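You operate a simulated robot arm through the tools that you are given. There is no shell and no other tool.

Carry out the task below with a simulated robot arm. There is one attempt and no reset: what you move stays moved.

TASK
Clamp the turntable can, put the green plug on its tab, then fit the blue round cap and white board.

It is judged by the outcome, as a careful person would: the job done as asked, and still so three seconds after it is handed in. It fails if anything else is knocked over, pushed out of place, dropped, spilled or broken. Lids that push on must go on centred and level and be pressed home; caps that screw on are set level and turned clockwise until they are tight.

THE ROBOT
A 7-joint arm with a two-finger parallel gripper, fixed in place. Base frame: the origin is at the foot of the arm, x ahead of it, y to its left, z up; the work surface is at about z = 78. Units: cm, degrees, N and s.
With the tool pointing down near the work surface it reaches from about 26 to 72 cm from the base axis. Its first joint turns from -166.0 to 166.0 degrees. Payload 3.43 kg.
The tool frame sits at the grasp point between the pads (the TCP): z along the fingers, y along the line on which they close. The tips reach 3 cm beyond it. Largest opening 9.4 cm; finger width 2.8, thickness 1; the body of the gripper, 5 by 9.6 cm, starts 5.5 cm behind the TCP.
Orientation is that of the tool frame in the base frame, as a unit quaternion [w, x, y, z]. With the fingers straight down and closing along the base's y, the tool's x points along the base's -x, its y along +y and its z along -z.

THE INTERFACE
- The arm moves only by the tool jog_arm. Its arguments are lists of equal length, an entry for each row: "xyz": the shift along the tool's x, y, z in cm, a list of three; "delta_rot": the turn, a rotation vector about the tool's x, y, z in degrees, a list of three. In form: {"xyz": [[dx, dy, dz], ...], "delta_rot": [[ax, ay, az], ...]}. A call has 1 to 20 rows; each row shifts and turns the commanded pose from where the row before left it, along the tool's axes as they then stand. "fingers" is the gripper command, from -1 (shut) to 1 (fully open), values between in proportion, set as the call begins (left out, the last holds). Rows are played at 5 a second. More than 5 cm and 8.6 degrees between two rows, or a gripper value outside its range, and nothing of the call is played. A pose out of reach is approached as far as the arm can. The call stops where the force on the tool passes 60 N (or 10 N more than at its start, if that is more) or the arm is blocked; 0.2 s more then pass. The fingers move at their own pace (about 10.8 cm/s each) and stop on an object; they squeeze with about 22 N. The grip force told is the motor's: it shows also when the fingers shut on nothing. Time passes only in rows, and 0.2 s behind the last, so rows that do not move let the fingers close. The reply holds the time, the measured pose of the TCP, the force on the tool along the base axes, the opening and the grip force, in the units named above and with some noise, with the torque about the TCP (base axes, N m) and any sound that the robot's microphone picked up.
- Cameras (640 x 400 px; columns grow to the right, rows downward): "scene" is fixed at [40.33, 50.26, 154.14]; the picture's right is [-0.88, -0.48, 0.00], its down [-0.46, 0.83, -0.31] and it looks along [0.15, -0.27, -0.95] (base axes); focal length 344 px, centre (320, 200). "wrist" rides on the gripper at [7.6, 1.4, -10.3] in the tool frame; the picture's right is [-0.18, 0.98, 0.00], its down [-0.75, -0.14, -0.64] and it looks along [-0.63, -0.12, 0.77] (tool axes); focal length 243 px, centre (320, 200). There is no depth. A picture from a camera that has moved, and an enlarged one, comes with that camera's place and axes in the base frame and with its lens. The place of the scene camera against the robot may be out by one fixed shift of up to 1.2 cm in any direction.
- grab_frame(camera): a new picture of that camera. It takes no simulated time.
- slide_trunk(by): slides the trunk up (or, below 0, down) by that many cm; the arm rides with it, the base frame stays. It gives what a move gives, with no picture.
- zoom(camera, box): a new picture of the part [left, top, right, bottom] of that camera's present view, enlarged. It takes no simulated time.
- close_job(): hands the job in; it is judged then, once.

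Nothing tells you positions but the pictures and the camera data. Unless the task says otherwise, let go and move clear before handing in.

The tools are called after "Emit:" as name(argument=value, ...) on one line, values as JSON. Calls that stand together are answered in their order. jog_arm: Moves the arm, as the interface text tells. Its arguments: {"type":"object","properties":{"xyz":{"type":"array","items":{"type":"array","items":{"type":"number"}}},"delta_rot":{"type":"array","items":{"type":"array","items":{"type":"number"}}},"fingers":{"type":"number"}},"required":["xyz","delta_rot"]} The other tools are called the same way: slide_trunk (by) slides the trunk up or down; grab_frame (camera) takes a picture; zoom (camera, box) takes an enlarged picture of a part of a camera's view; close_job () hands the job in.

At the start:

```text
time_s: 0.0
ee_pos: [34.59, 17.58, 107.66]
tcp_rot: [0.0, 0.0, 1.0, 0.0]
force: [0.0, 0.2, -0.4]
wrist_torque: [-0.06, 0.01, 0.02]
opening: 9.43
grip_force: 0.1
trunk travel left (down, up): [-20.0, 39.0]
```

scene: 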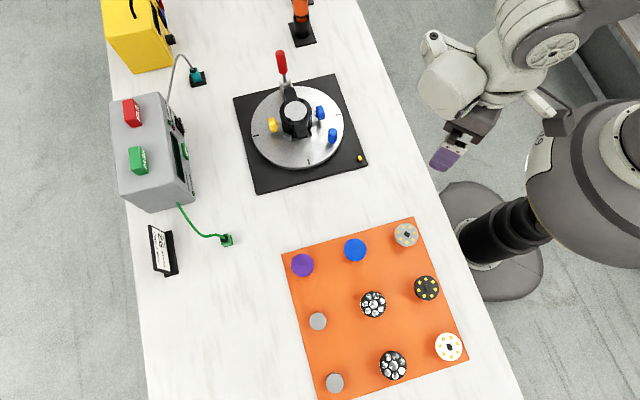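
wrist: 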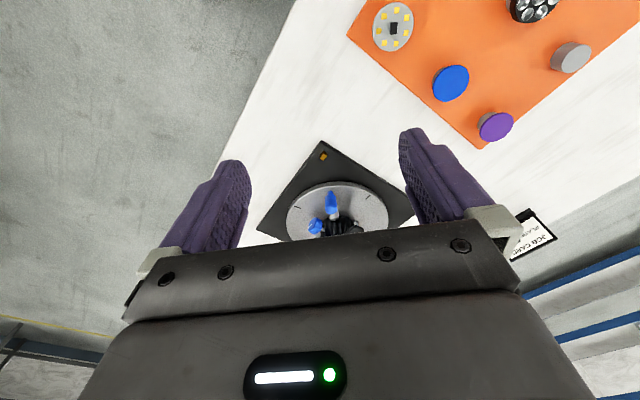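

I see a turntable with a can in a fixture, a grey box with green and red leads, an orange mat with caps and boards, and a job card. I will look closer at each before moving.

Emit:
zoom(camera="scene", box=[230, 40, 370, 200])

Emit:
zoom(camera="scene", box=[270, 210, 480, 400])

Emit:
zoom(camera="scene", box=[100, 60, 260, 280])

Emit:
zoom(camera="scene", box=[140, 215, 190, 285])

Emit:
zoom(camera="scene", box=[100, 0, 350, 100])

```text
2.50 times, centred on (300, 120) of scene
camera zoom: at [40.33, 50.26, 154.14], right [-0.88, -0.48, 0.0], down [-0.46, 0.83, -0.31], along [0.15, -0.27, -0.95], focal length 859 px, centre (370, 400)
```

zoom: 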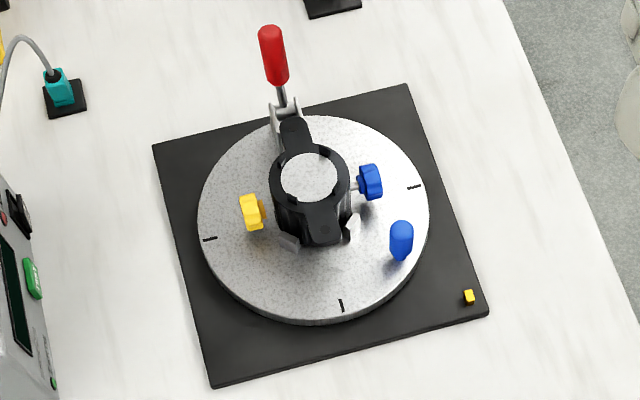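

```text
2.11 times, centred on (375, 305) of scene
camera zoom: at [40.33, 50.26, 154.14], right [-0.88, -0.48, 0.0], down [-0.46, 0.83, -0.31], along [0.15, -0.27, -0.95], focal length 723 px, centre (204, -21)
```

zoom: 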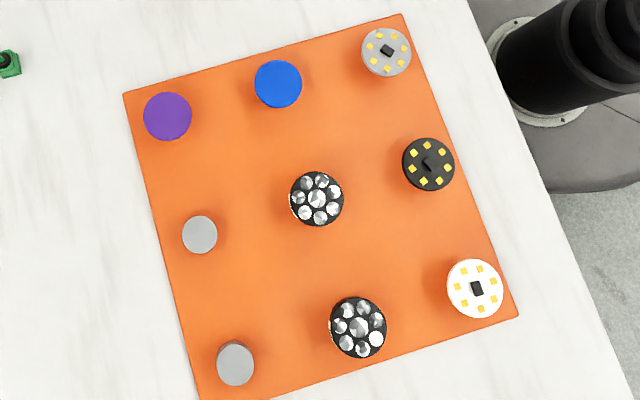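

```text
1.82 times, centred on (180, 170) of scene
camera zoom: at [40.33, 50.26, 154.14], right [-0.88, -0.48, 0.0], down [-0.46, 0.83, -0.31], along [0.15, -0.27, -0.95], focal length 625 px, centre (574, 254)
```

zoom: 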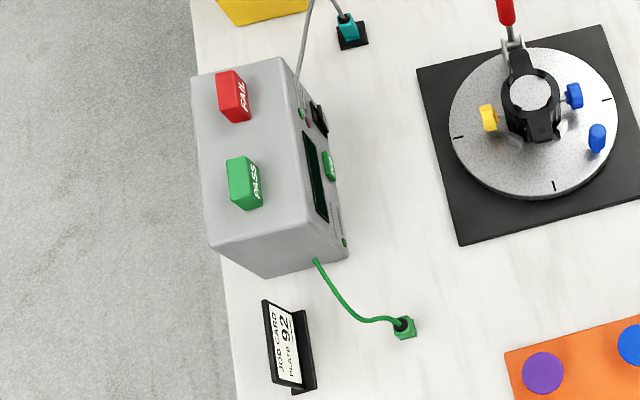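

```text
5.71 times, centred on (165, 250) of scene
camera zoom: at [40.33, 50.26, 154.14], right [-0.88, -0.48, 0.0], down [-0.46, 0.83, -0.31], along [0.15, -0.27, -0.95], focal length 1964 px, centre (1206, -86)
```

zoom: 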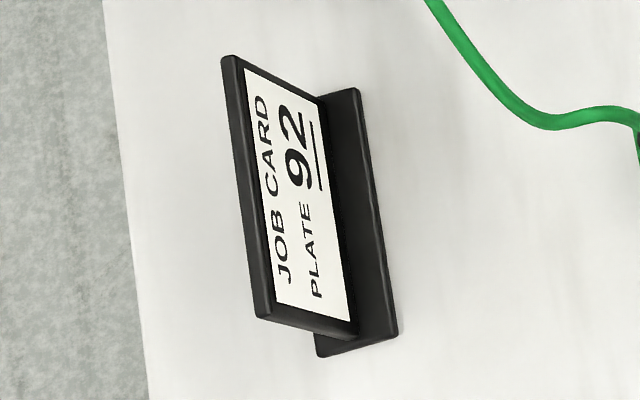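

```text
2.56 times, centred on (225, 50) of scene
camera zoom: at [40.33, 50.26, 154.14], right [-0.88, -0.48, 0.0], down [-0.46, 0.83, -0.31], along [0.15, -0.27, -0.95], focal length 880 px, centre (563, 584)
```

zoom: 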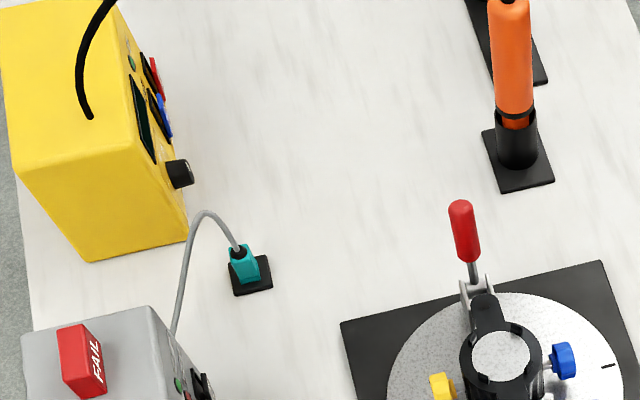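

The turntable sits near (66, 15), the green plug near (65, 47), the blue cap near (40, 35) and the white board near (14, 43). I will move the arm up to the turntable for a closer view of the can.

Emit:
jog_arm(xyz=[[-4, 0, 1], [-4, -0.5, 1], [-4, -0.5, 1], [0, 0, 0]], delta_rot=[[0, 0, 0], [0, 0, 0], [0, 0, 0], [0, 0, 0]], fingers=1)

Emit:
grab_frame(camera="wrist")

Emit:
zoom(camera="wrist", box=[220, 50, 420, 240])

```text
time_s: 1.0
ee_pos: [46.45, 16.37, 104.65]
tcp_rot: [-0.001, 0.0, 1.0, 0.0]
force: [0.1, 0.1, -0.1]
wrist_torque: [-0.01, 0.03, 0.01]
opening: 9.4
grip_force: 0.0
trunk travel left (down, up): [-20.0, 39.0]
```

```text
taken
camera wrist: at [38.8, 17.84, 114.9], right [0.18, 0.98, 0.0], down [0.75, -0.14, 0.64], along [0.63, -0.12, -0.77], focal length 243 px, centre (320, 200)
```

wrist: 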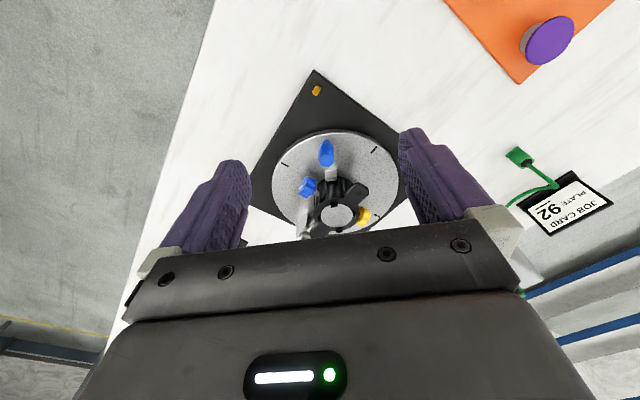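

```text
2.11 times, centred on (320, 145) of wrist
camera zoom: at [38.8, 17.84, 114.9], right [0.18, 0.98, 0.0], down [0.75, -0.14, 0.64], along [0.63, -0.12, -0.77], focal length 511 px, centre (320, 316)
```

zoom: 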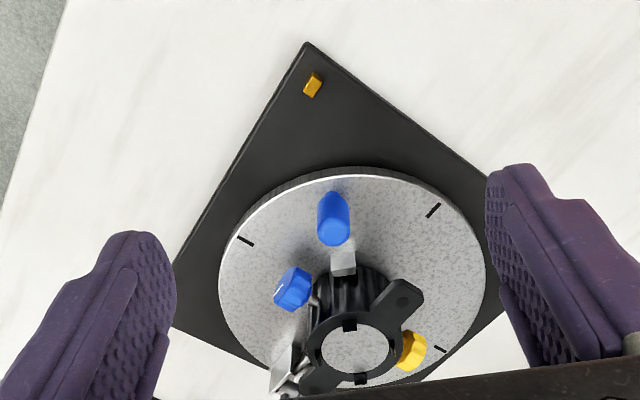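

The can stands in a fixture with a toggle clamp behind it, and I need a closer view. I'll move forward while staying high.

Emit:
jog_arm(xyz=[[-4, 0, 1], [-4, 0, 1], [-1, 0, 1], [0, 0, 0]], delta_rot=[[0, 0, 0], [0, 0, 0], [0, 0, 0], [0, 0, 0]])

Emit:
grab_frame(camera="wrist")

Emit:
zoom(camera="wrist", box=[230, 70, 410, 240])

```text
time_s: 2.0
ee_pos: [55.37, 16.36, 101.71]
tcp_rot: [0.0, 0.0, 1.0, 0.0]
force: [0.5, -1.0, 0.1]
wrist_torque: [-0.01, -0.02, 0.01]
opening: 9.4
grip_force: 0.0
trunk travel left (down, up): [-20.0, 39.0]
```

```text
taken
camera wrist: at [47.74, 17.83, 112.03], right [0.18, 0.98, 0.0], down [0.75, -0.14, 0.64], along [0.63, -0.12, -0.77], focal length 243 px, centre (320, 200)
```

wrist: 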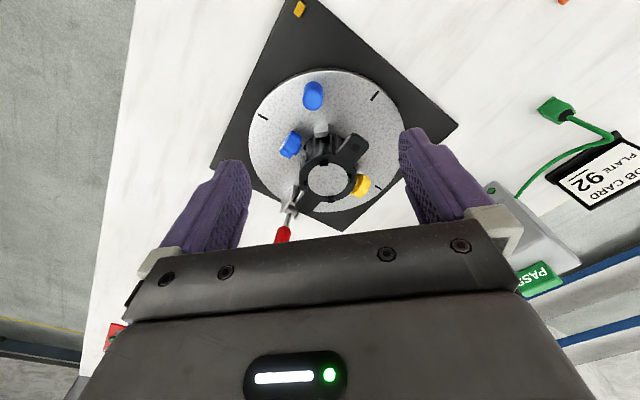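

```text
2.35 times, centred on (320, 155) of wrist
camera zoom: at [47.74, 17.83, 112.03], right [0.18, 0.98, 0.0], down [0.75, -0.14, 0.64], along [0.63, -0.12, -0.77], focal length 571 px, centre (320, 306)
```

zoom: 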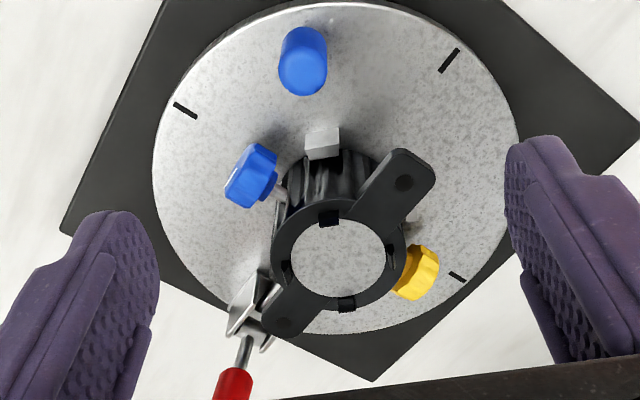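

The can has a black ring top with four notches and two ears, with silver jaws near its base. I'll turn the wrist to look at it from the left side.

Emit:
jog_arm(xyz=[[0, 0, 0], [0, 0, 0], [0, 0, 0], [0, 0, 0], [0, 0, 0], [0, 0, 0], [0, 0, 0], [0, 0, 0], [0, 0, 0], [0, 0, 0], [0, 0, 0], [4, 3, 0], [4, 3, 0], [2, 2, 0], [0, 0, 0]], delta_rot=[[0, 0, 8.2], [0, 0, 8.2], [0, 0, 8.2], [0, 0, 8.2], [0, 0, 8.2], [0, 0, 8.2], [0, 0, 8.2], [0, 0, 8.2], [0, 0, 8.2], [0, 0, 8.2], [0, 0, 8], [0, 0, 0], [0, 0, 0], [0, 0, 0], [0, 0, 0]])

Emit:
grab_frame(camera="wrist")

Emit:
zoom(camera="wrist", box=[230, 70, 410, 240])

```text
time_s: 5.2
ee_pos: [63.56, 26.41, 101.66]
tcp_rot: [0.0, 0.707, 0.707, 0.001]
force: [0.8, 0.4, 0.6]
wrist_torque: [0.01, 0.02, 0.03]
opening: 9.41
grip_force: 0.1
trunk travel left (down, up): [-20.0, 39.0]
```

```text
taken
camera wrist: at [64.98, 34.06, 111.96], right [0.98, -0.18, 0.0], down [-0.14, -0.75, 0.64], along [-0.12, -0.63, -0.77], focal length 243 px, centre (320, 200)
```

wrist: 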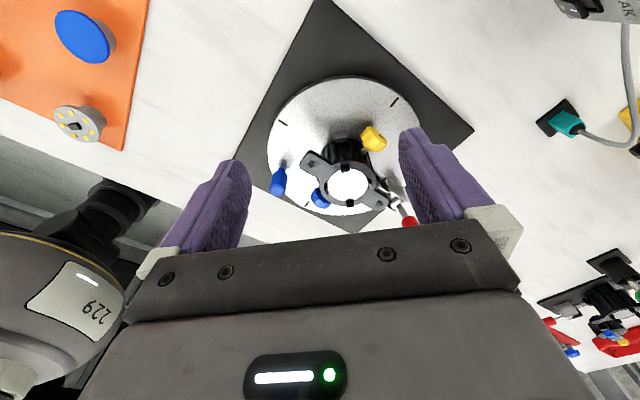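

```text
2.35 times, centred on (320, 155) of wrist
camera zoom: at [64.98, 34.06, 111.96], right [0.98, -0.18, 0.0], down [-0.14, -0.75, 0.64], along [-0.12, -0.63, -0.77], focal length 571 px, centre (320, 306)
```

zoom: 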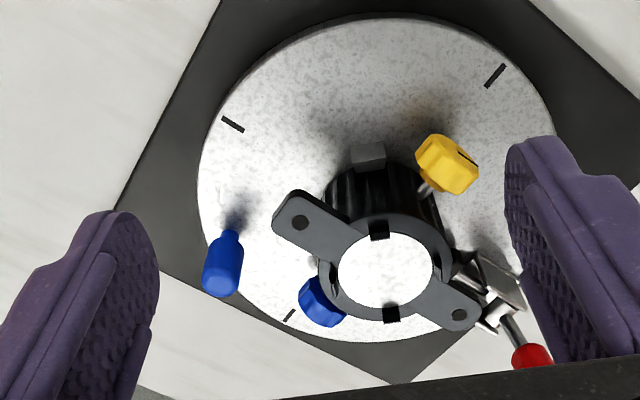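

The view is sharp when enlarged, so I'll zoom in tighter on the fixture from here and from the scene camera.

Emit:
zoom(camera="wrist", box=[290, 110, 410, 240])

Emit:
zoom(camera="scene", box=[262, 44, 346, 154])

Emit:
zoom(camera="scene", box=[200, 210, 260, 260])

Emit:
zoom(camera="wrist", box=[500, 0, 640, 200])

Emit:
zoom(camera="wrist", box=[0, 0, 150, 160])

```text
3.08 times, centred on (350, 175) of wrist
camera zoom: at [64.98, 34.06, 111.96], right [0.98, -0.18, 0.0], down [-0.14, -0.75, 0.64], along [-0.12, -0.63, -0.77], focal length 746 px, centre (228, 277)
```

zoom: 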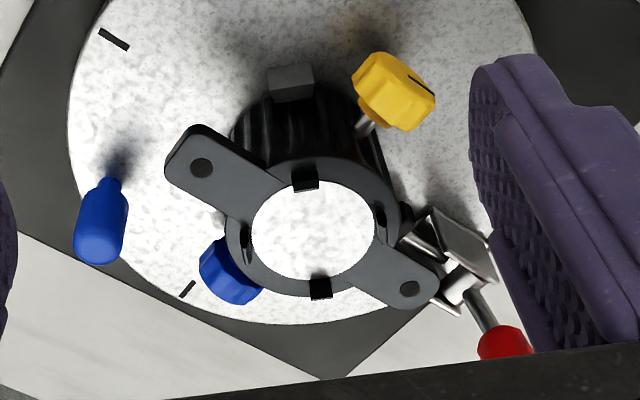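

```text
3.64 times, centred on (304, 99) of scene
camera zoom: at [40.33, 50.26, 154.14], right [-0.88, -0.48, 0.0], down [-0.46, 0.83, -0.31], along [0.15, -0.27, -0.95], focal length 1250 px, centre (378, 567)
```

zoom: 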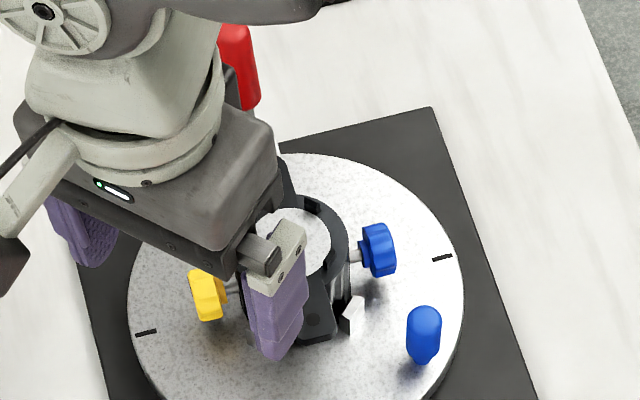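

```text
8.00 times, centred on (230, 235) of scene
camera zoom: at [40.33, 50.26, 154.14], right [-0.88, -0.48, 0.0], down [-0.46, 0.83, -0.31], along [0.15, -0.27, -0.95], focal length 2749 px, centre (1040, -80)
```

zoom: 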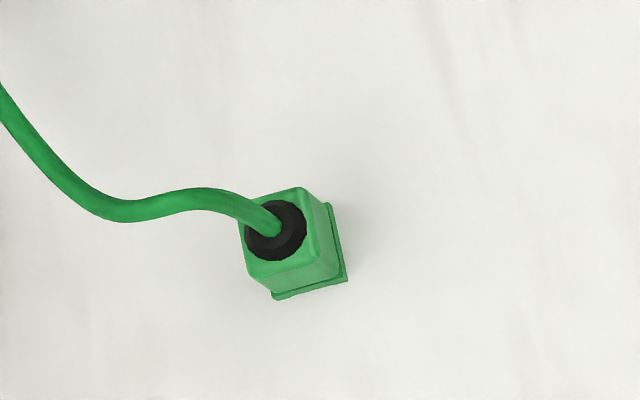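

```text
2.00 times, centred on (570, 100) of wrist
camera zoom: at [64.98, 34.06, 111.96], right [0.98, -0.18, 0.0], down [-0.14, -0.75, 0.64], along [-0.12, -0.63, -0.77], focal length 485 px, centre (-180, 400)
```

zoom: 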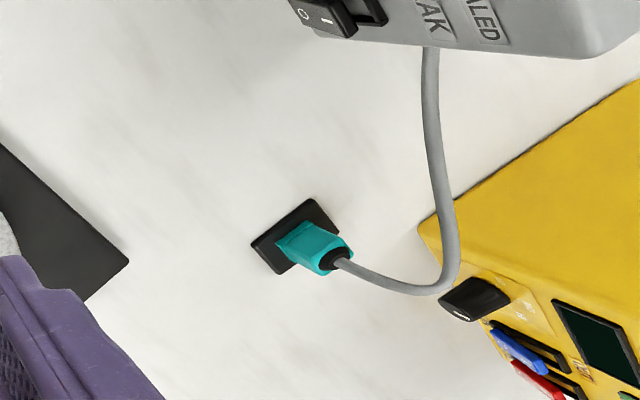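

```text
2.50 times, centred on (75, 80) of wrist
camera zoom: at [64.98, 34.06, 111.96], right [0.98, -0.18, 0.0], down [-0.14, -0.75, 0.64], along [-0.12, -0.63, -0.77], focal length 606 px, centre (932, 500)
```

zoom: 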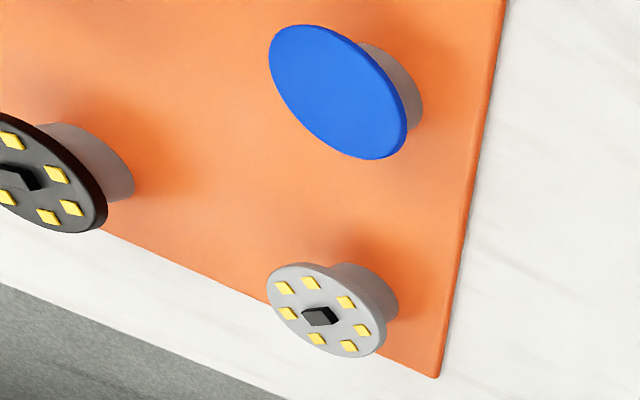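

The caps and boards rest on grey stands, and a leak tester with PASS/FAIL lamps has the leads. I want a look at the far right part of the bench and the back of the turntable, so I'll rise and look around.

Emit:
zoom(camera="wrist", box=[510, 220, 640, 400])

Emit:
jog_arm(xyz=[[-3, -3, -1], [-3, -3, -1], [-3, -3, -1], [-3, -3, 0], [-3, -3, 0], [-3, 0, 0], [0, 0, 0]], delta_rot=[[0, 0, 0], [0, 0, 0], [0, 0, 0], [0, 0, 0], [0, 0, 0], [0, 0, 0], [0, 0, 0]])

Emit:
grab_frame(camera="wrist")

Emit:
grab_frame(camera="scene")

```text
2.22 times, centred on (575, 310) of wrist
camera zoom: at [64.98, 34.06, 111.96], right [0.98, -0.18, 0.0], down [-0.14, -0.75, 0.64], along [-0.12, -0.63, -0.77], focal length 539 px, centre (-247, -44)
```

zoom: 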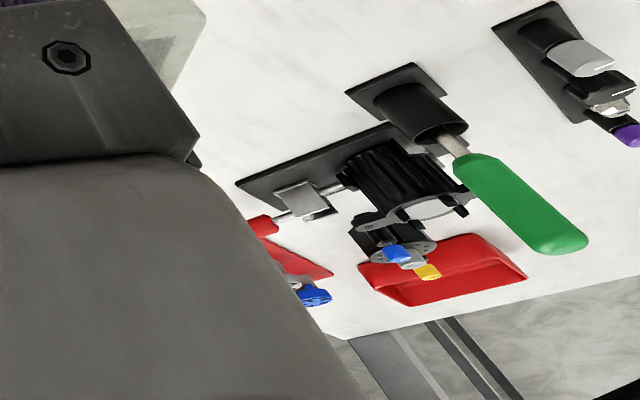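

```text
time_s: 6.8
ee_pos: [48.54, 8.64, 104.7]
tcp_rot: [0.0, 0.707, 0.707, 0.0]
force: [0.0, 0.5, 0.3]
wrist_torque: [-0.01, 0.01, -0.02]
opening: 9.39
grip_force: 0.1
trunk travel left (down, up): [-20.0, 39.0]
```

```text
taken
camera wrist: at [49.9, 16.21, 114.95], right [0.98, -0.18, 0.0], down [-0.14, -0.75, 0.64], along [-0.12, -0.63, -0.77], focal length 243 px, centre (320, 200)
```

wrist: 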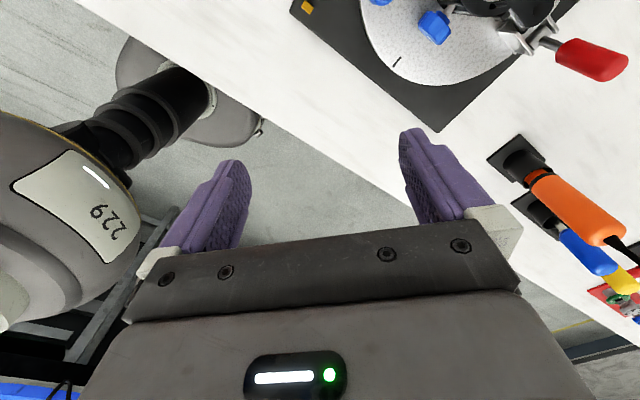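

```text
taken
```

scene: 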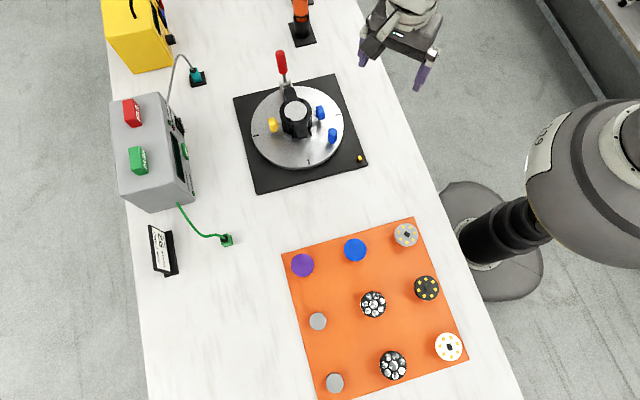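

There is a second can fixture further along that isn't mine. The turntable one is at about (66, 15). Next I'll look at it low from the front, with the tool tilted.

Emit:
jog_arm(xyz=[[0, 0, 0], [0, 0, 0], [0, 0, 0], [0, 0, 0], [0, 0, 0], [0, 0, 0], [0, 0, 0], [0, 0, 0], [0, 0, 0], [0, 0, 0], [0, 0, 0], [-0.5, 1.5, 4], [-0.5, 1.5, 4], [-0.5, 1, 4], [0, 0, 0], [0, 0, 0], [0, 0, 0], [0, 0, 0], [0, 0, 0]], delta_rot=[[0, 0, -8.2], [0, 0, -8.2], [0, 0, -8.2], [0, 0, -8.2], [0, 0, -8.2], [0, 0, -8.2], [0, 0, -8.2], [0, 0, -8.2], [0, 0, -8.2], [0, 0, -8.2], [0, 0, -8], [0, 0, 0], [0, 0, 0], [0, 0, 0], [0, -7.5, 0], [0, -7.5, 0], [0, -7.5, 0], [0, -7.5, 0], [0, 0, 0]])

Emit:
grab_frame(camera="wrist")

Emit:
zoom(camera="wrist", box=[240, 90, 420, 230])

```text
time_s: 10.8
ee_pos: [50.0, 12.48, 92.55]
tcp_rot: [0.259, 0.001, 0.966, -0.001]
force: [-0.2, 0.1, 0.0]
wrist_torque: [-0.03, 0.03, -0.02]
opening: 9.41
grip_force: 0.1
trunk travel left (down, up): [-20.0, 39.0]
```

```text
taken
camera wrist: at [38.25, 13.94, 97.75], right [0.16, 0.98, 0.09], down [0.33, -0.14, 0.93], along [0.93, -0.12, -0.35], focal length 243 px, centre (320, 200)
```

wrist: 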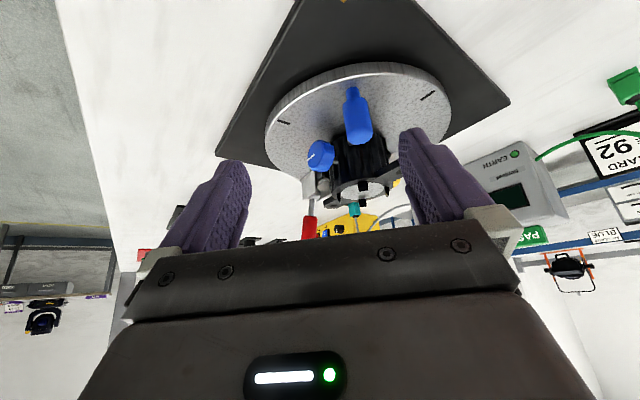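

```text
2.86 times, centred on (330, 160) of wrist
camera zoom: at [38.25, 13.94, 97.75], right [0.16, 0.98, 0.09], down [0.33, -0.14, 0.93], along [0.93, -0.12, -0.35], focal length 693 px, centre (291, 314)
```

zoom: 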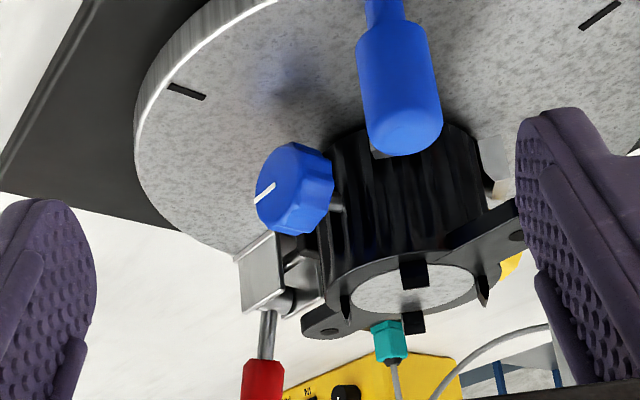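

The can is ribbed with an eared flange and four small clips; the grey tester shows text. I'll read it and examine the can's rim details.

Emit:
zoom(camera="wrist", box=[455, 120, 640, 250])

Emit:
zoom(camera="wrist", box=[290, 110, 410, 240])

Emit:
zoom(camera="wrist", box=[560, 40, 640, 120])

```text
3.08 times, centred on (548, 185) of wrist
camera zoom: at [38.25, 13.94, 97.75], right [0.16, 0.98, 0.09], down [0.33, -0.14, 0.93], along [0.93, -0.12, -0.35], focal length 746 px, centre (-380, 246)
```

zoom: 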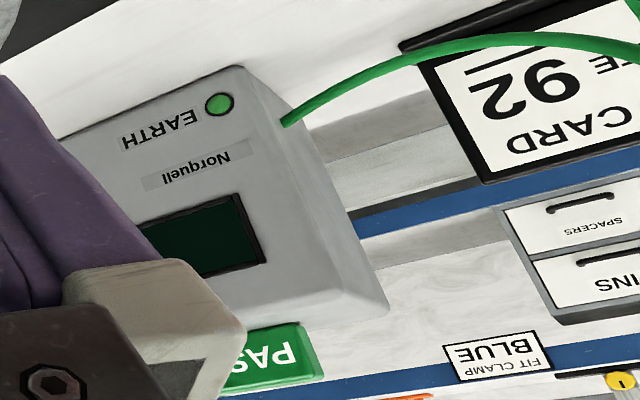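

```text
3.08 times, centred on (350, 175) of wrist
camera zoom: at [38.25, 13.94, 97.75], right [0.16, 0.98, 0.09], down [0.33, -0.14, 0.93], along [0.93, -0.12, -0.35], focal length 746 px, centre (228, 277)
```

zoom: 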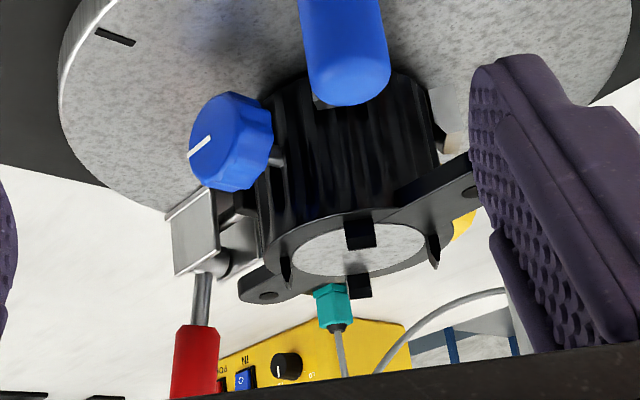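

```text
5.00 times, centred on (600, 80) of wrist
camera zoom: at [38.25, 13.94, 97.75], right [0.16, 0.98, 0.09], down [0.33, -0.14, 0.93], along [0.93, -0.12, -0.35], focal length 1213 px, centre (-1080, 800)
```

zoom: 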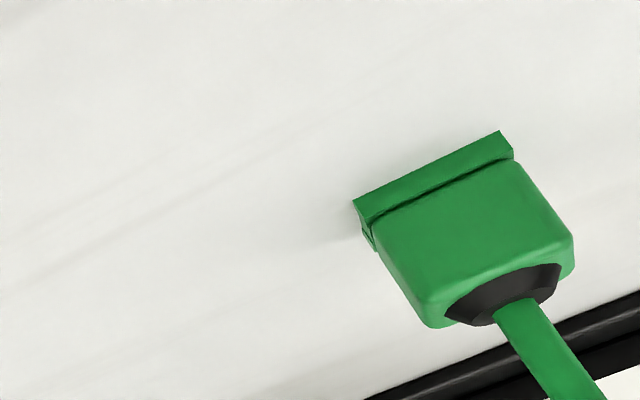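

A wall sign reads "FIT CLAMP BLUE", so wall signs matter. I'll back off and tilt up to read them all.

Emit:
jog_arm(xyz=[[0, 0, -4], [0, 0, -4], [0, 0, -4], [0, 0, 0], [0, 0, 0], [0, 0, 0], [0, 0, 0], [0, 0, 0]], delta_rot=[[0, 0, 0], [0, 0, 0], [0, 0, 0], [0, -8, 0], [0, -8, 0], [0, -8, 0], [0, -8, 0], [0, 0, 0]])

Emit:
grab_frame(camera="wrist")

```text
time_s: 12.6
ee_pos: [44.45, 12.62, 102.85]
tcp_rot: [0.515, 0.001, 0.857, -0.001]
force: [0.9, -0.4, 0.2]
wrist_torque: [0.03, -0.04, -0.03]
opening: 9.39
grip_force: 0.0
out of reach, approached as far as the arm can: row 7
trunk travel left (down, up): [-20.0, 39.0]
```

```text
taken
camera wrist: at [31.8, 14.19, 101.07], right [0.09, 0.98, 0.16], down [-0.21, -0.14, 0.97], along [0.97, -0.12, 0.2], focal length 243 px, centre (320, 200)
```

wrist: 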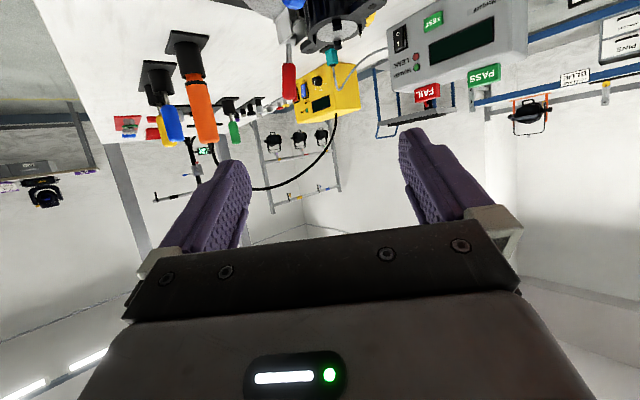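

Emit:
zoom(camera="wrist", box=[530, 0, 640, 130])

Emit:
zoom(camera="wrist", box=[370, 0, 530, 120])

Emit:
zoom(camera="wrist", box=[240, 0, 380, 130])

Emit:
zoom(camera="wrist", box=[90, 20, 270, 220])

Emit:
zoom(camera="wrist", box=[0, 140, 110, 220])

```text
3.08 times, centred on (585, 65) of wrist
camera zoom: at [31.8, 14.19, 101.07], right [0.09, 0.98, 0.16], down [-0.21, -0.14, 0.97], along [0.97, -0.12, 0.2], focal length 746 px, centre (-495, 615)
```

zoom: 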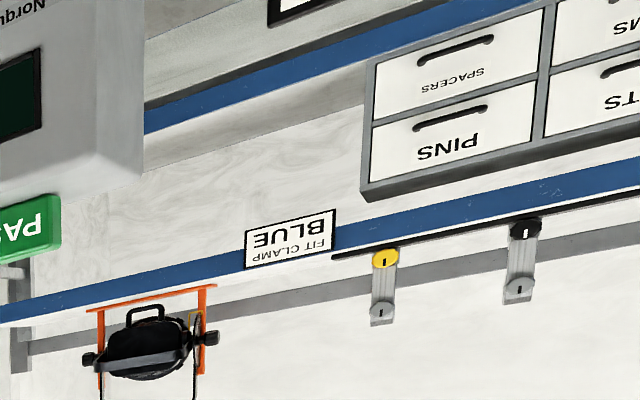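

```text
3.33 times, centred on (450, 60) of wrist
camera zoom: at [31.8, 14.19, 101.07], right [0.09, 0.98, 0.16], down [-0.21, -0.14, 0.97], along [0.97, -0.12, 0.2], focal length 809 px, centre (-113, 667)
```

zoom: 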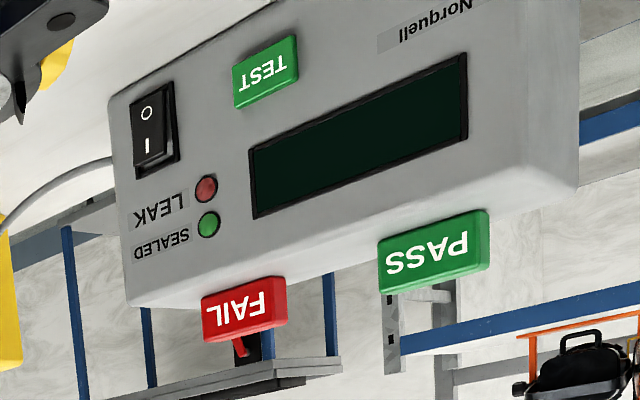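

```text
3.08 times, centred on (310, 65) of wrist
camera zoom: at [31.8, 14.19, 101.07], right [0.09, 0.98, 0.16], down [-0.21, -0.14, 0.97], along [0.97, -0.12, 0.2], focal length 746 px, centre (351, 615)
```

zoom: 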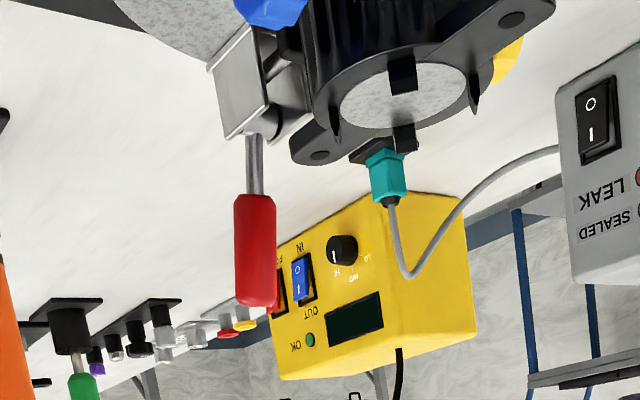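

```text
2.00 times, centred on (180, 120) of wrist
camera zoom: at [31.8, 14.19, 101.07], right [0.09, 0.98, 0.16], down [-0.21, -0.14, 0.97], along [0.97, -0.12, 0.2], focal length 485 px, centre (600, 360)
```

zoom: 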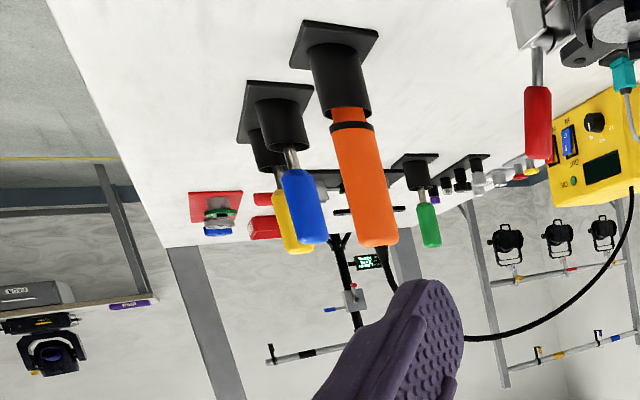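

```text
5.00 times, centred on (55, 180) of wrist
camera zoom: at [31.8, 14.19, 101.07], right [0.09, 0.98, 0.16], down [-0.21, -0.14, 0.97], along [0.97, -0.12, 0.2], focal length 1213 px, centre (1645, 300)
```

zoom: 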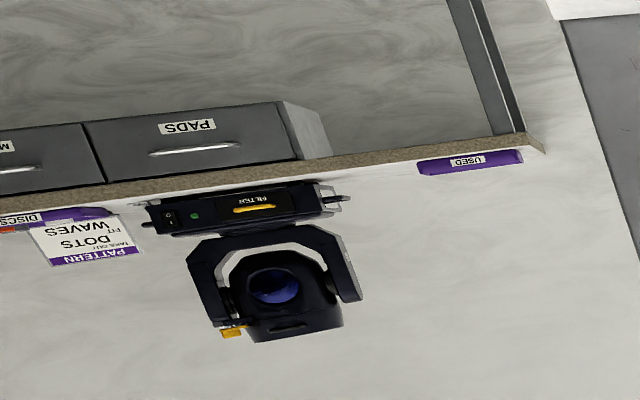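

These shelves belong to other stations; the can flange I triangulate at about (65.0, 15.5, 87.2). I'll straighten the tool and view the fixture from the right side, to understand the toggle clamp.

Emit:
jog_arm(xyz=[[0, 0, 0], [0, 0, 0], [0, 0, 0], [0, 0, 0], [0, 0, 0], [0, 0, 0], [0, 0, 0], [0, 0, 0], [0, 0, 0]], delta_rot=[[0, 7.75, 0], [0, 7.75, 0], [0, 7.75, 0], [0, 7.75, 0], [0, 7.75, 0], [0, 7.75, 0], [0, 7.75, 0], [0, 7.75, 0], [0, 0, 0]])

Emit:
jog_arm(xyz=[[0, 0, 0], [0, 0, 0], [0, 0, 0], [0, 0, 0], [0, 0, 0], [0, 0, 0], [0, 0, 0], [0, 0, 0], [0, 0, 0], [0, 0, 0], [0, 0, 0], [3, -4, 0], [3, -4, 0], [3, -4, 0], [0, -4, 0], [0, -4, 0], [0, 0, 0]], delta_rot=[[0, 0, -8.2], [0, 0, -8.2], [0, 0, -8.2], [0, 0, -8.2], [0, 0, -8.2], [0, 0, -8.2], [0, 0, -8.2], [0, 0, -8.2], [0, 0, -8.2], [0, 0, -8.2], [0, 0, -8], [0, 0, 0], [0, 0, 0], [0, 0, 0], [0, 0, 0], [0, 0, 0], [0, 0, 0]])

Emit:
grab_frame(camera="wrist")

Emit:
zoom(camera="wrist", box=[230, 90, 410, 240])

```text
time_s: 14.6
ee_pos: [44.44, 12.71, 102.9]
tcp_rot: [-0.001, 0.0, 1.0, 0.0]
force: [-0.1, -0.5, -0.1]
wrist_torque: [0.0, 0.0, -0.01]
opening: 9.37
grip_force: 0.0
trunk travel left (down, up): [-20.0, 39.0]
```

```text
time_s: 18.2
ee_pos: [64.48, 3.75, 103.0]
tcp_rot: [0.0, 0.707, -0.707, 0.0]
force: [-0.9, -0.3, -0.2]
wrist_torque: [0.02, 0.02, 0.0]
opening: 9.42
grip_force: 0.1
trunk travel left (down, up): [-20.0, 39.0]
```

```text
taken
camera wrist: at [63.02, -3.79, 113.35], right [-0.98, 0.18, 0.0], down [0.14, 0.75, 0.64], along [0.12, 0.63, -0.77], focal length 243 px, centre (320, 200)
```

wrist: 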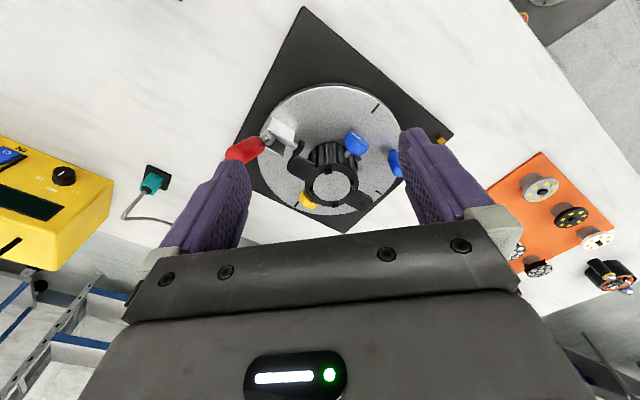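

```text
2.67 times, centred on (320, 165) of wrist
camera zoom: at [63.02, -3.79, 113.35], right [-0.98, 0.18, 0.0], down [0.14, 0.75, 0.64], along [0.12, 0.63, -0.77], focal length 647 px, centre (320, 293)
```

zoom: 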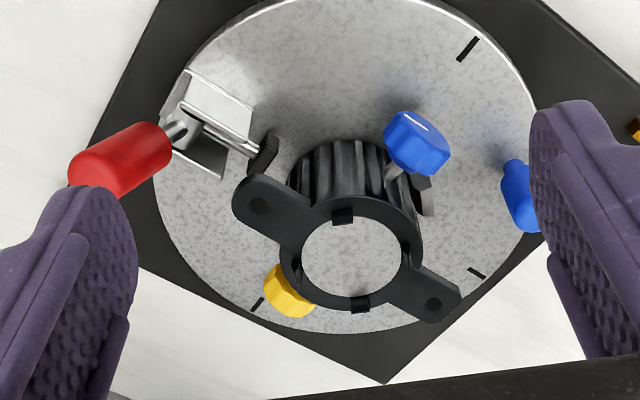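

The toggle clamp has a plunger with a black pad aimed at the can and a red handle that stands up leaning outward. I'll enlarge this to see its mechanism.

Emit:
zoom(camera="wrist", box=[240, 105, 330, 165])

Emit:
zoom(camera="wrist", box=[290, 115, 380, 205])

Emit:
zoom(camera="scene", box=[262, 74, 332, 154])

Emit:
zoom(camera="wrist", box=[480, 130, 640, 310])

```text
6.67 times, centred on (285, 135) of wrist
camera zoom: at [63.02, -3.79, 113.35], right [-0.98, 0.18, 0.0], down [0.14, 0.75, 0.64], along [0.12, 0.63, -0.77], focal length 1618 px, centre (553, 633)
```

zoom: 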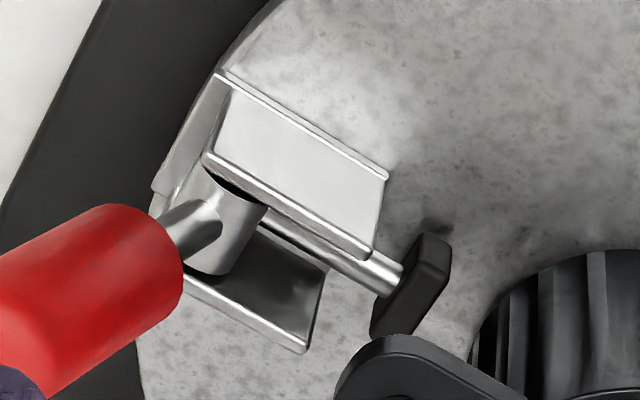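

```text
4.44 times, centred on (335, 160) of wrist
camera zoom: at [63.02, -3.79, 113.35], right [-0.98, 0.18, 0.0], down [0.14, 0.75, 0.64], along [0.12, 0.63, -0.77], focal length 1078 px, centre (253, 378)
```

zoom: 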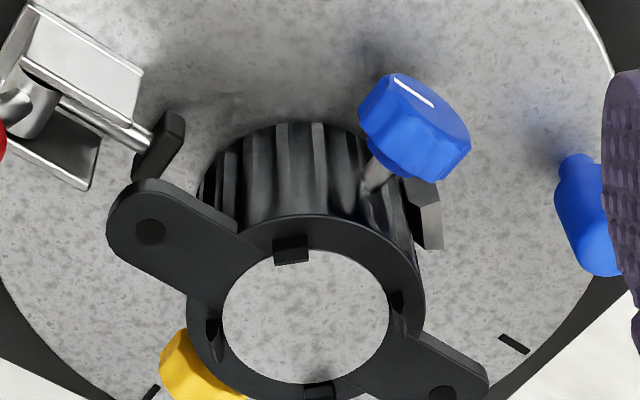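

```text
5.00 times, centred on (297, 114) of scene
camera zoom: at [40.33, 50.26, 154.14], right [-0.88, -0.48, 0.0], down [-0.46, 0.83, -0.31], along [0.15, -0.27, -0.95], focal length 1718 px, centre (435, 630)
```

zoom: 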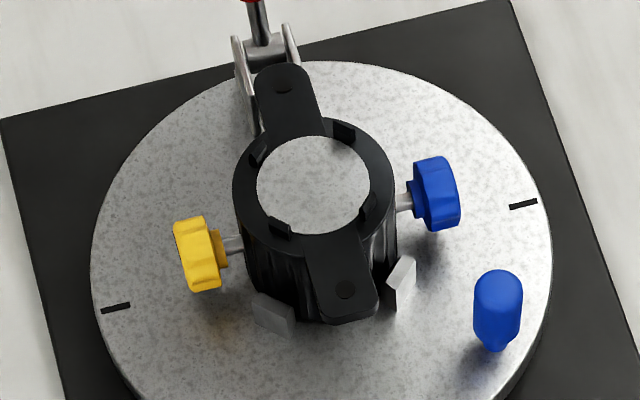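

```text
2.22 times, centred on (560, 220) of wrist
camera zoom: at [63.02, -3.79, 113.35], right [-0.98, 0.18, 0.0], down [0.14, 0.75, 0.64], along [0.12, 0.63, -0.77], focal length 539 px, centre (-213, 156)
```

zoom: 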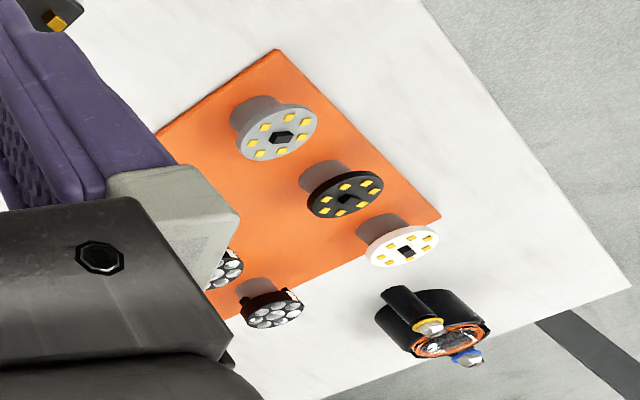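

The toggle pushes the can into two silver V-blocks, so throwing the red handle clamps it. Now I'll go and look closely at the mat parts.

Emit:
jog_arm(xyz=[[0, 0, 0], [0, 0, 0], [0, 0, 0], [0, 0, 0], [0, 0, 0], [0, 0, 0], [0, 0, 0], [0, 0, 0], [0, 0, 0], [0, 0, 0], [0, 0, 0]], delta_rot=[[0, 0, 8.2], [0, 0, 8.2], [0, 0, 8.2], [0, 0, 8.2], [0, 0, 8.2], [0, 0, 8.2], [0, 0, 8.2], [0, 0, 8.2], [0, 0, 8.2], [0, 0, 8.2], [0, 0, 8]])

Emit:
jog_arm(xyz=[[3.4, 3.3, 0], [3.4, 3.3, 0], [3.4, 3.3, 0], [3.4, 3.3, 0], [3.4, 3.3, 0], [3.4, 3.3, 0], [3.4, 3.3, 0], [3.4, 3.3, 0], [3.4, 3.3, 0], [3.4, 3.3, 0], [1, 1, 0], [0, 0, 0]], delta_rot=[[0, 0, 0], [0, 0, 0], [0, 0, 0], [0, 0, 0], [0, 0, 0], [0, 0, 0], [0, 0, 0], [0, 0, 0], [0, 0, 0], [0, 0, 0], [0, 0, 0], [0, 0, 0]])

Emit:
grab_frame(camera="wrist")

Emit:
zoom(camera="wrist", box=[210, 0, 430, 240])

Emit:
zoom(camera="scene", box=[262, 74, 332, 154])

```text
time_s: 20.6
ee_pos: [64.41, 3.8, 102.94]
tcp_rot: [0.0, 0.001, 1.0, 0.0]
force: [-0.4, -0.1, 0.8]
wrist_torque: [0.0, 0.02, -0.01]
opening: 9.42
grip_force: 0.1
trunk travel left (down, up): [-20.0, 39.0]
```

```text
time_s: 23.2
ee_pos: [29.48, 37.68, 102.86]
tcp_rot: [0.0, 0.0, 1.0, 0.0]
force: [-0.4, 0.3, -0.3]
wrist_torque: [0.02, -0.01, 0.01]
opening: 9.4
grip_force: 0.0
trunk travel left (down, up): [-20.0, 39.0]
```

```text
taken
camera wrist: at [21.8, 39.21, 113.23], right [0.18, 0.98, 0.0], down [0.75, -0.14, 0.64], along [0.63, -0.12, -0.77], focal length 243 px, centre (320, 200)
```

wrist: 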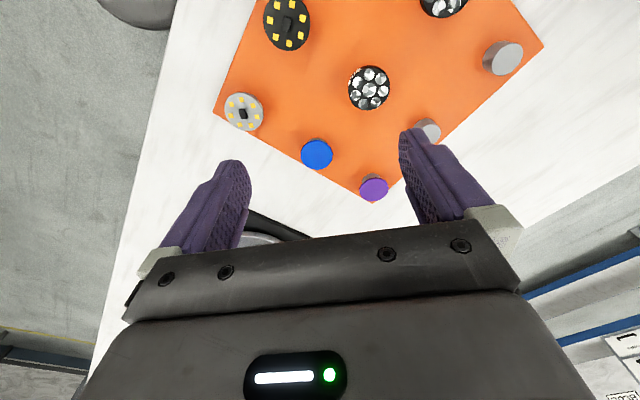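

```text
1.67 times, centred on (320, 120) of wrist
camera zoom: at [21.8, 39.21, 113.23], right [0.18, 0.98, 0.0], down [0.75, -0.14, 0.64], along [0.63, -0.12, -0.77], focal length 404 px, centre (320, 333)
```

zoom: 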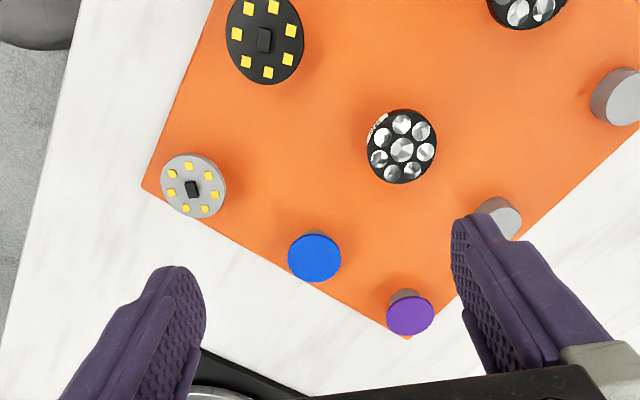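

```text
5.00 times, centred on (297, 114) of scene
camera zoom: at [40.33, 50.26, 154.14], right [-0.88, -0.48, 0.0], down [-0.46, 0.83, -0.31], along [0.15, -0.27, -0.95], focal length 1718 px, centre (435, 630)
```

zoom: 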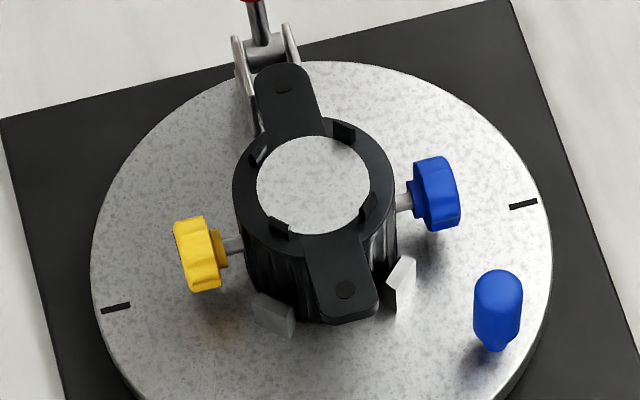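

Two stands are empty; the caps are purple and blue discs, and there is a finished-looking unit past the mat near (7, 56). I'll take a look at that for how the parts go together.

Emit:
jog_arm(xyz=[[0, 0, 0], [0, 0, 0], [0, 0, 0], [0, 0, 0], [0, 0, 0], [0, 0, 0], [0, 0, 0], [0, 0, 0], [0, 0, 0], [0, 0, 0], [0, 0, 0], [0, 4, 0], [0, 4, 0], [0, 4, 0], [0, 4, 0], [0, 3, 0], [0, 0, 0]], delta_rot=[[0, 0, -8.2], [0, 0, -8.2], [0, 0, -8.2], [0, 0, -8.2], [0, 0, -8.2], [0, 0, -8.2], [0, 0, -8.2], [0, 0, -8.2], [0, 0, -8.2], [0, 0, -8.2], [0, 0, -8], [0, 0, 0], [0, 0, 0], [0, 0, 0], [0, 0, 0], [0, 0, 0], [0, 0, 0]])

Emit:
grab_frame(camera="wrist")

Emit:
zoom(camera="wrist", box=[230, 60, 410, 230])

```text
time_s: 26.8
ee_pos: [10.29, 37.75, 102.97]
tcp_rot: [-0.001, 0.707, -0.707, 0.0]
force: [0.2, 0.6, -0.1]
wrist_torque: [-0.01, -0.02, 0.0]
opening: 9.4
grip_force: 0.1
trunk travel left (down, up): [-20.0, 39.0]
```

```text
taken
camera wrist: at [8.88, 30.23, 113.23], right [-0.98, 0.18, 0.0], down [0.14, 0.75, 0.64], along [0.12, 0.63, -0.77], focal length 243 px, centre (320, 200)
```

wrist: 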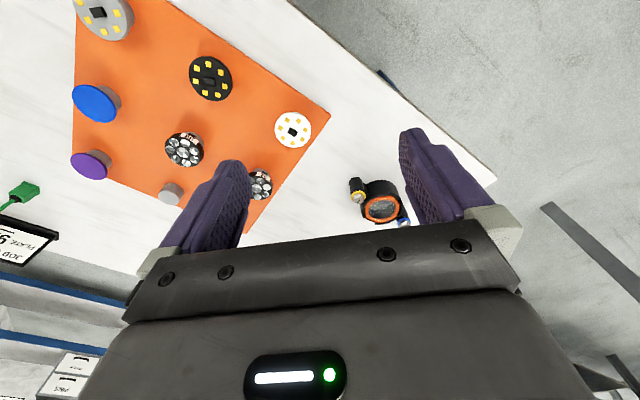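

```text
2.35 times, centred on (320, 145) of wrist
camera zoom: at [8.88, 30.23, 113.23], right [-0.98, 0.18, 0.0], down [0.14, 0.75, 0.64], along [0.12, 0.63, -0.77], focal length 571 px, centre (320, 329)
```

zoom: 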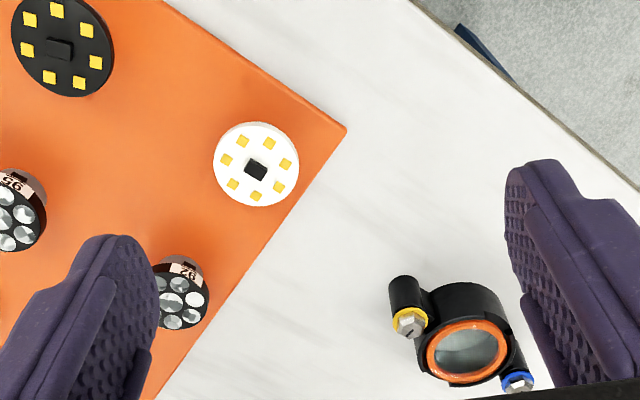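

The lens plates carry numbers (95, 92). I'll zoom in on the finished-looking unit and the white board.

Emit:
zoom(camera="wrist", box=[335, 165, 415, 235])

Emit:
zoom(camera="wrist", box=[260, 90, 340, 170])

Emit:
zoom(camera="wrist", box=[50, 60, 220, 220])

Emit:
zoom(camera="wrist", box=[0, 160, 80, 280])

```text
5.71 times, centred on (375, 200) of wrist
camera zoom: at [8.88, 30.23, 113.23], right [-0.98, 0.18, 0.0], down [0.14, 0.75, 0.64], along [0.12, 0.63, -0.77], focal length 1386 px, centre (6, 200)
```

zoom: 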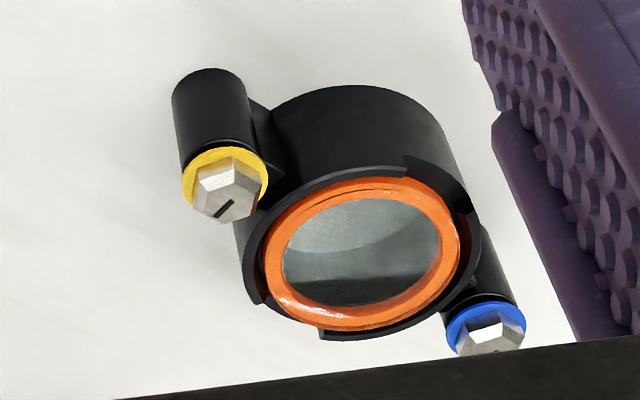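

```text
5.00 times, centred on (300, 130) of wrist
camera zoom: at [8.88, 30.23, 113.23], right [-0.98, 0.18, 0.0], down [0.14, 0.75, 0.64], along [0.12, 0.63, -0.77], focal length 1213 px, centre (420, 550)
```

zoom: 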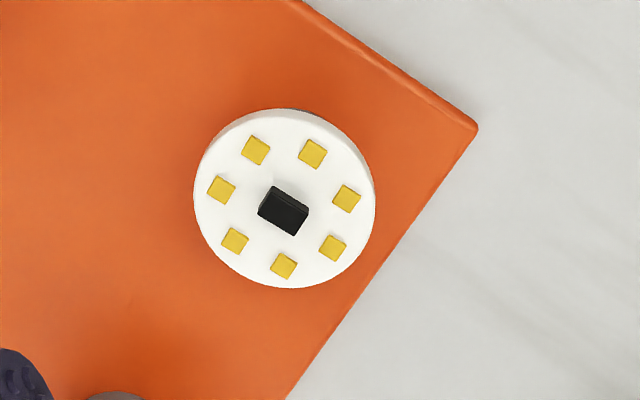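

```text
2.50 times, centred on (135, 140) of wrist
camera zoom: at [8.88, 30.23, 113.23], right [-0.98, 0.18, 0.0], down [0.14, 0.75, 0.64], along [0.12, 0.63, -0.77], focal length 606 px, centre (782, 350)
```

zoom: 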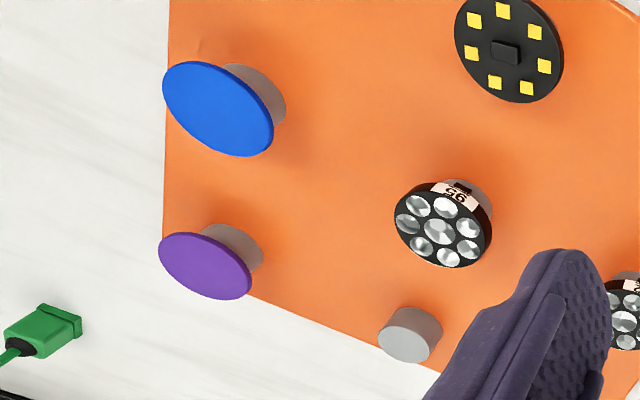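

```text
3.33 times, centred on (40, 220) of wrist
camera zoom: at [8.88, 30.23, 113.23], right [-0.98, 0.18, 0.0], down [0.14, 0.75, 0.64], along [0.12, 0.63, -0.77], focal length 809 px, centre (1253, 133)
```

zoom: 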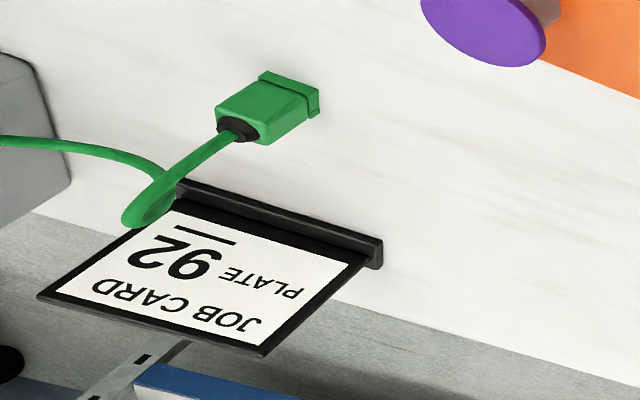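

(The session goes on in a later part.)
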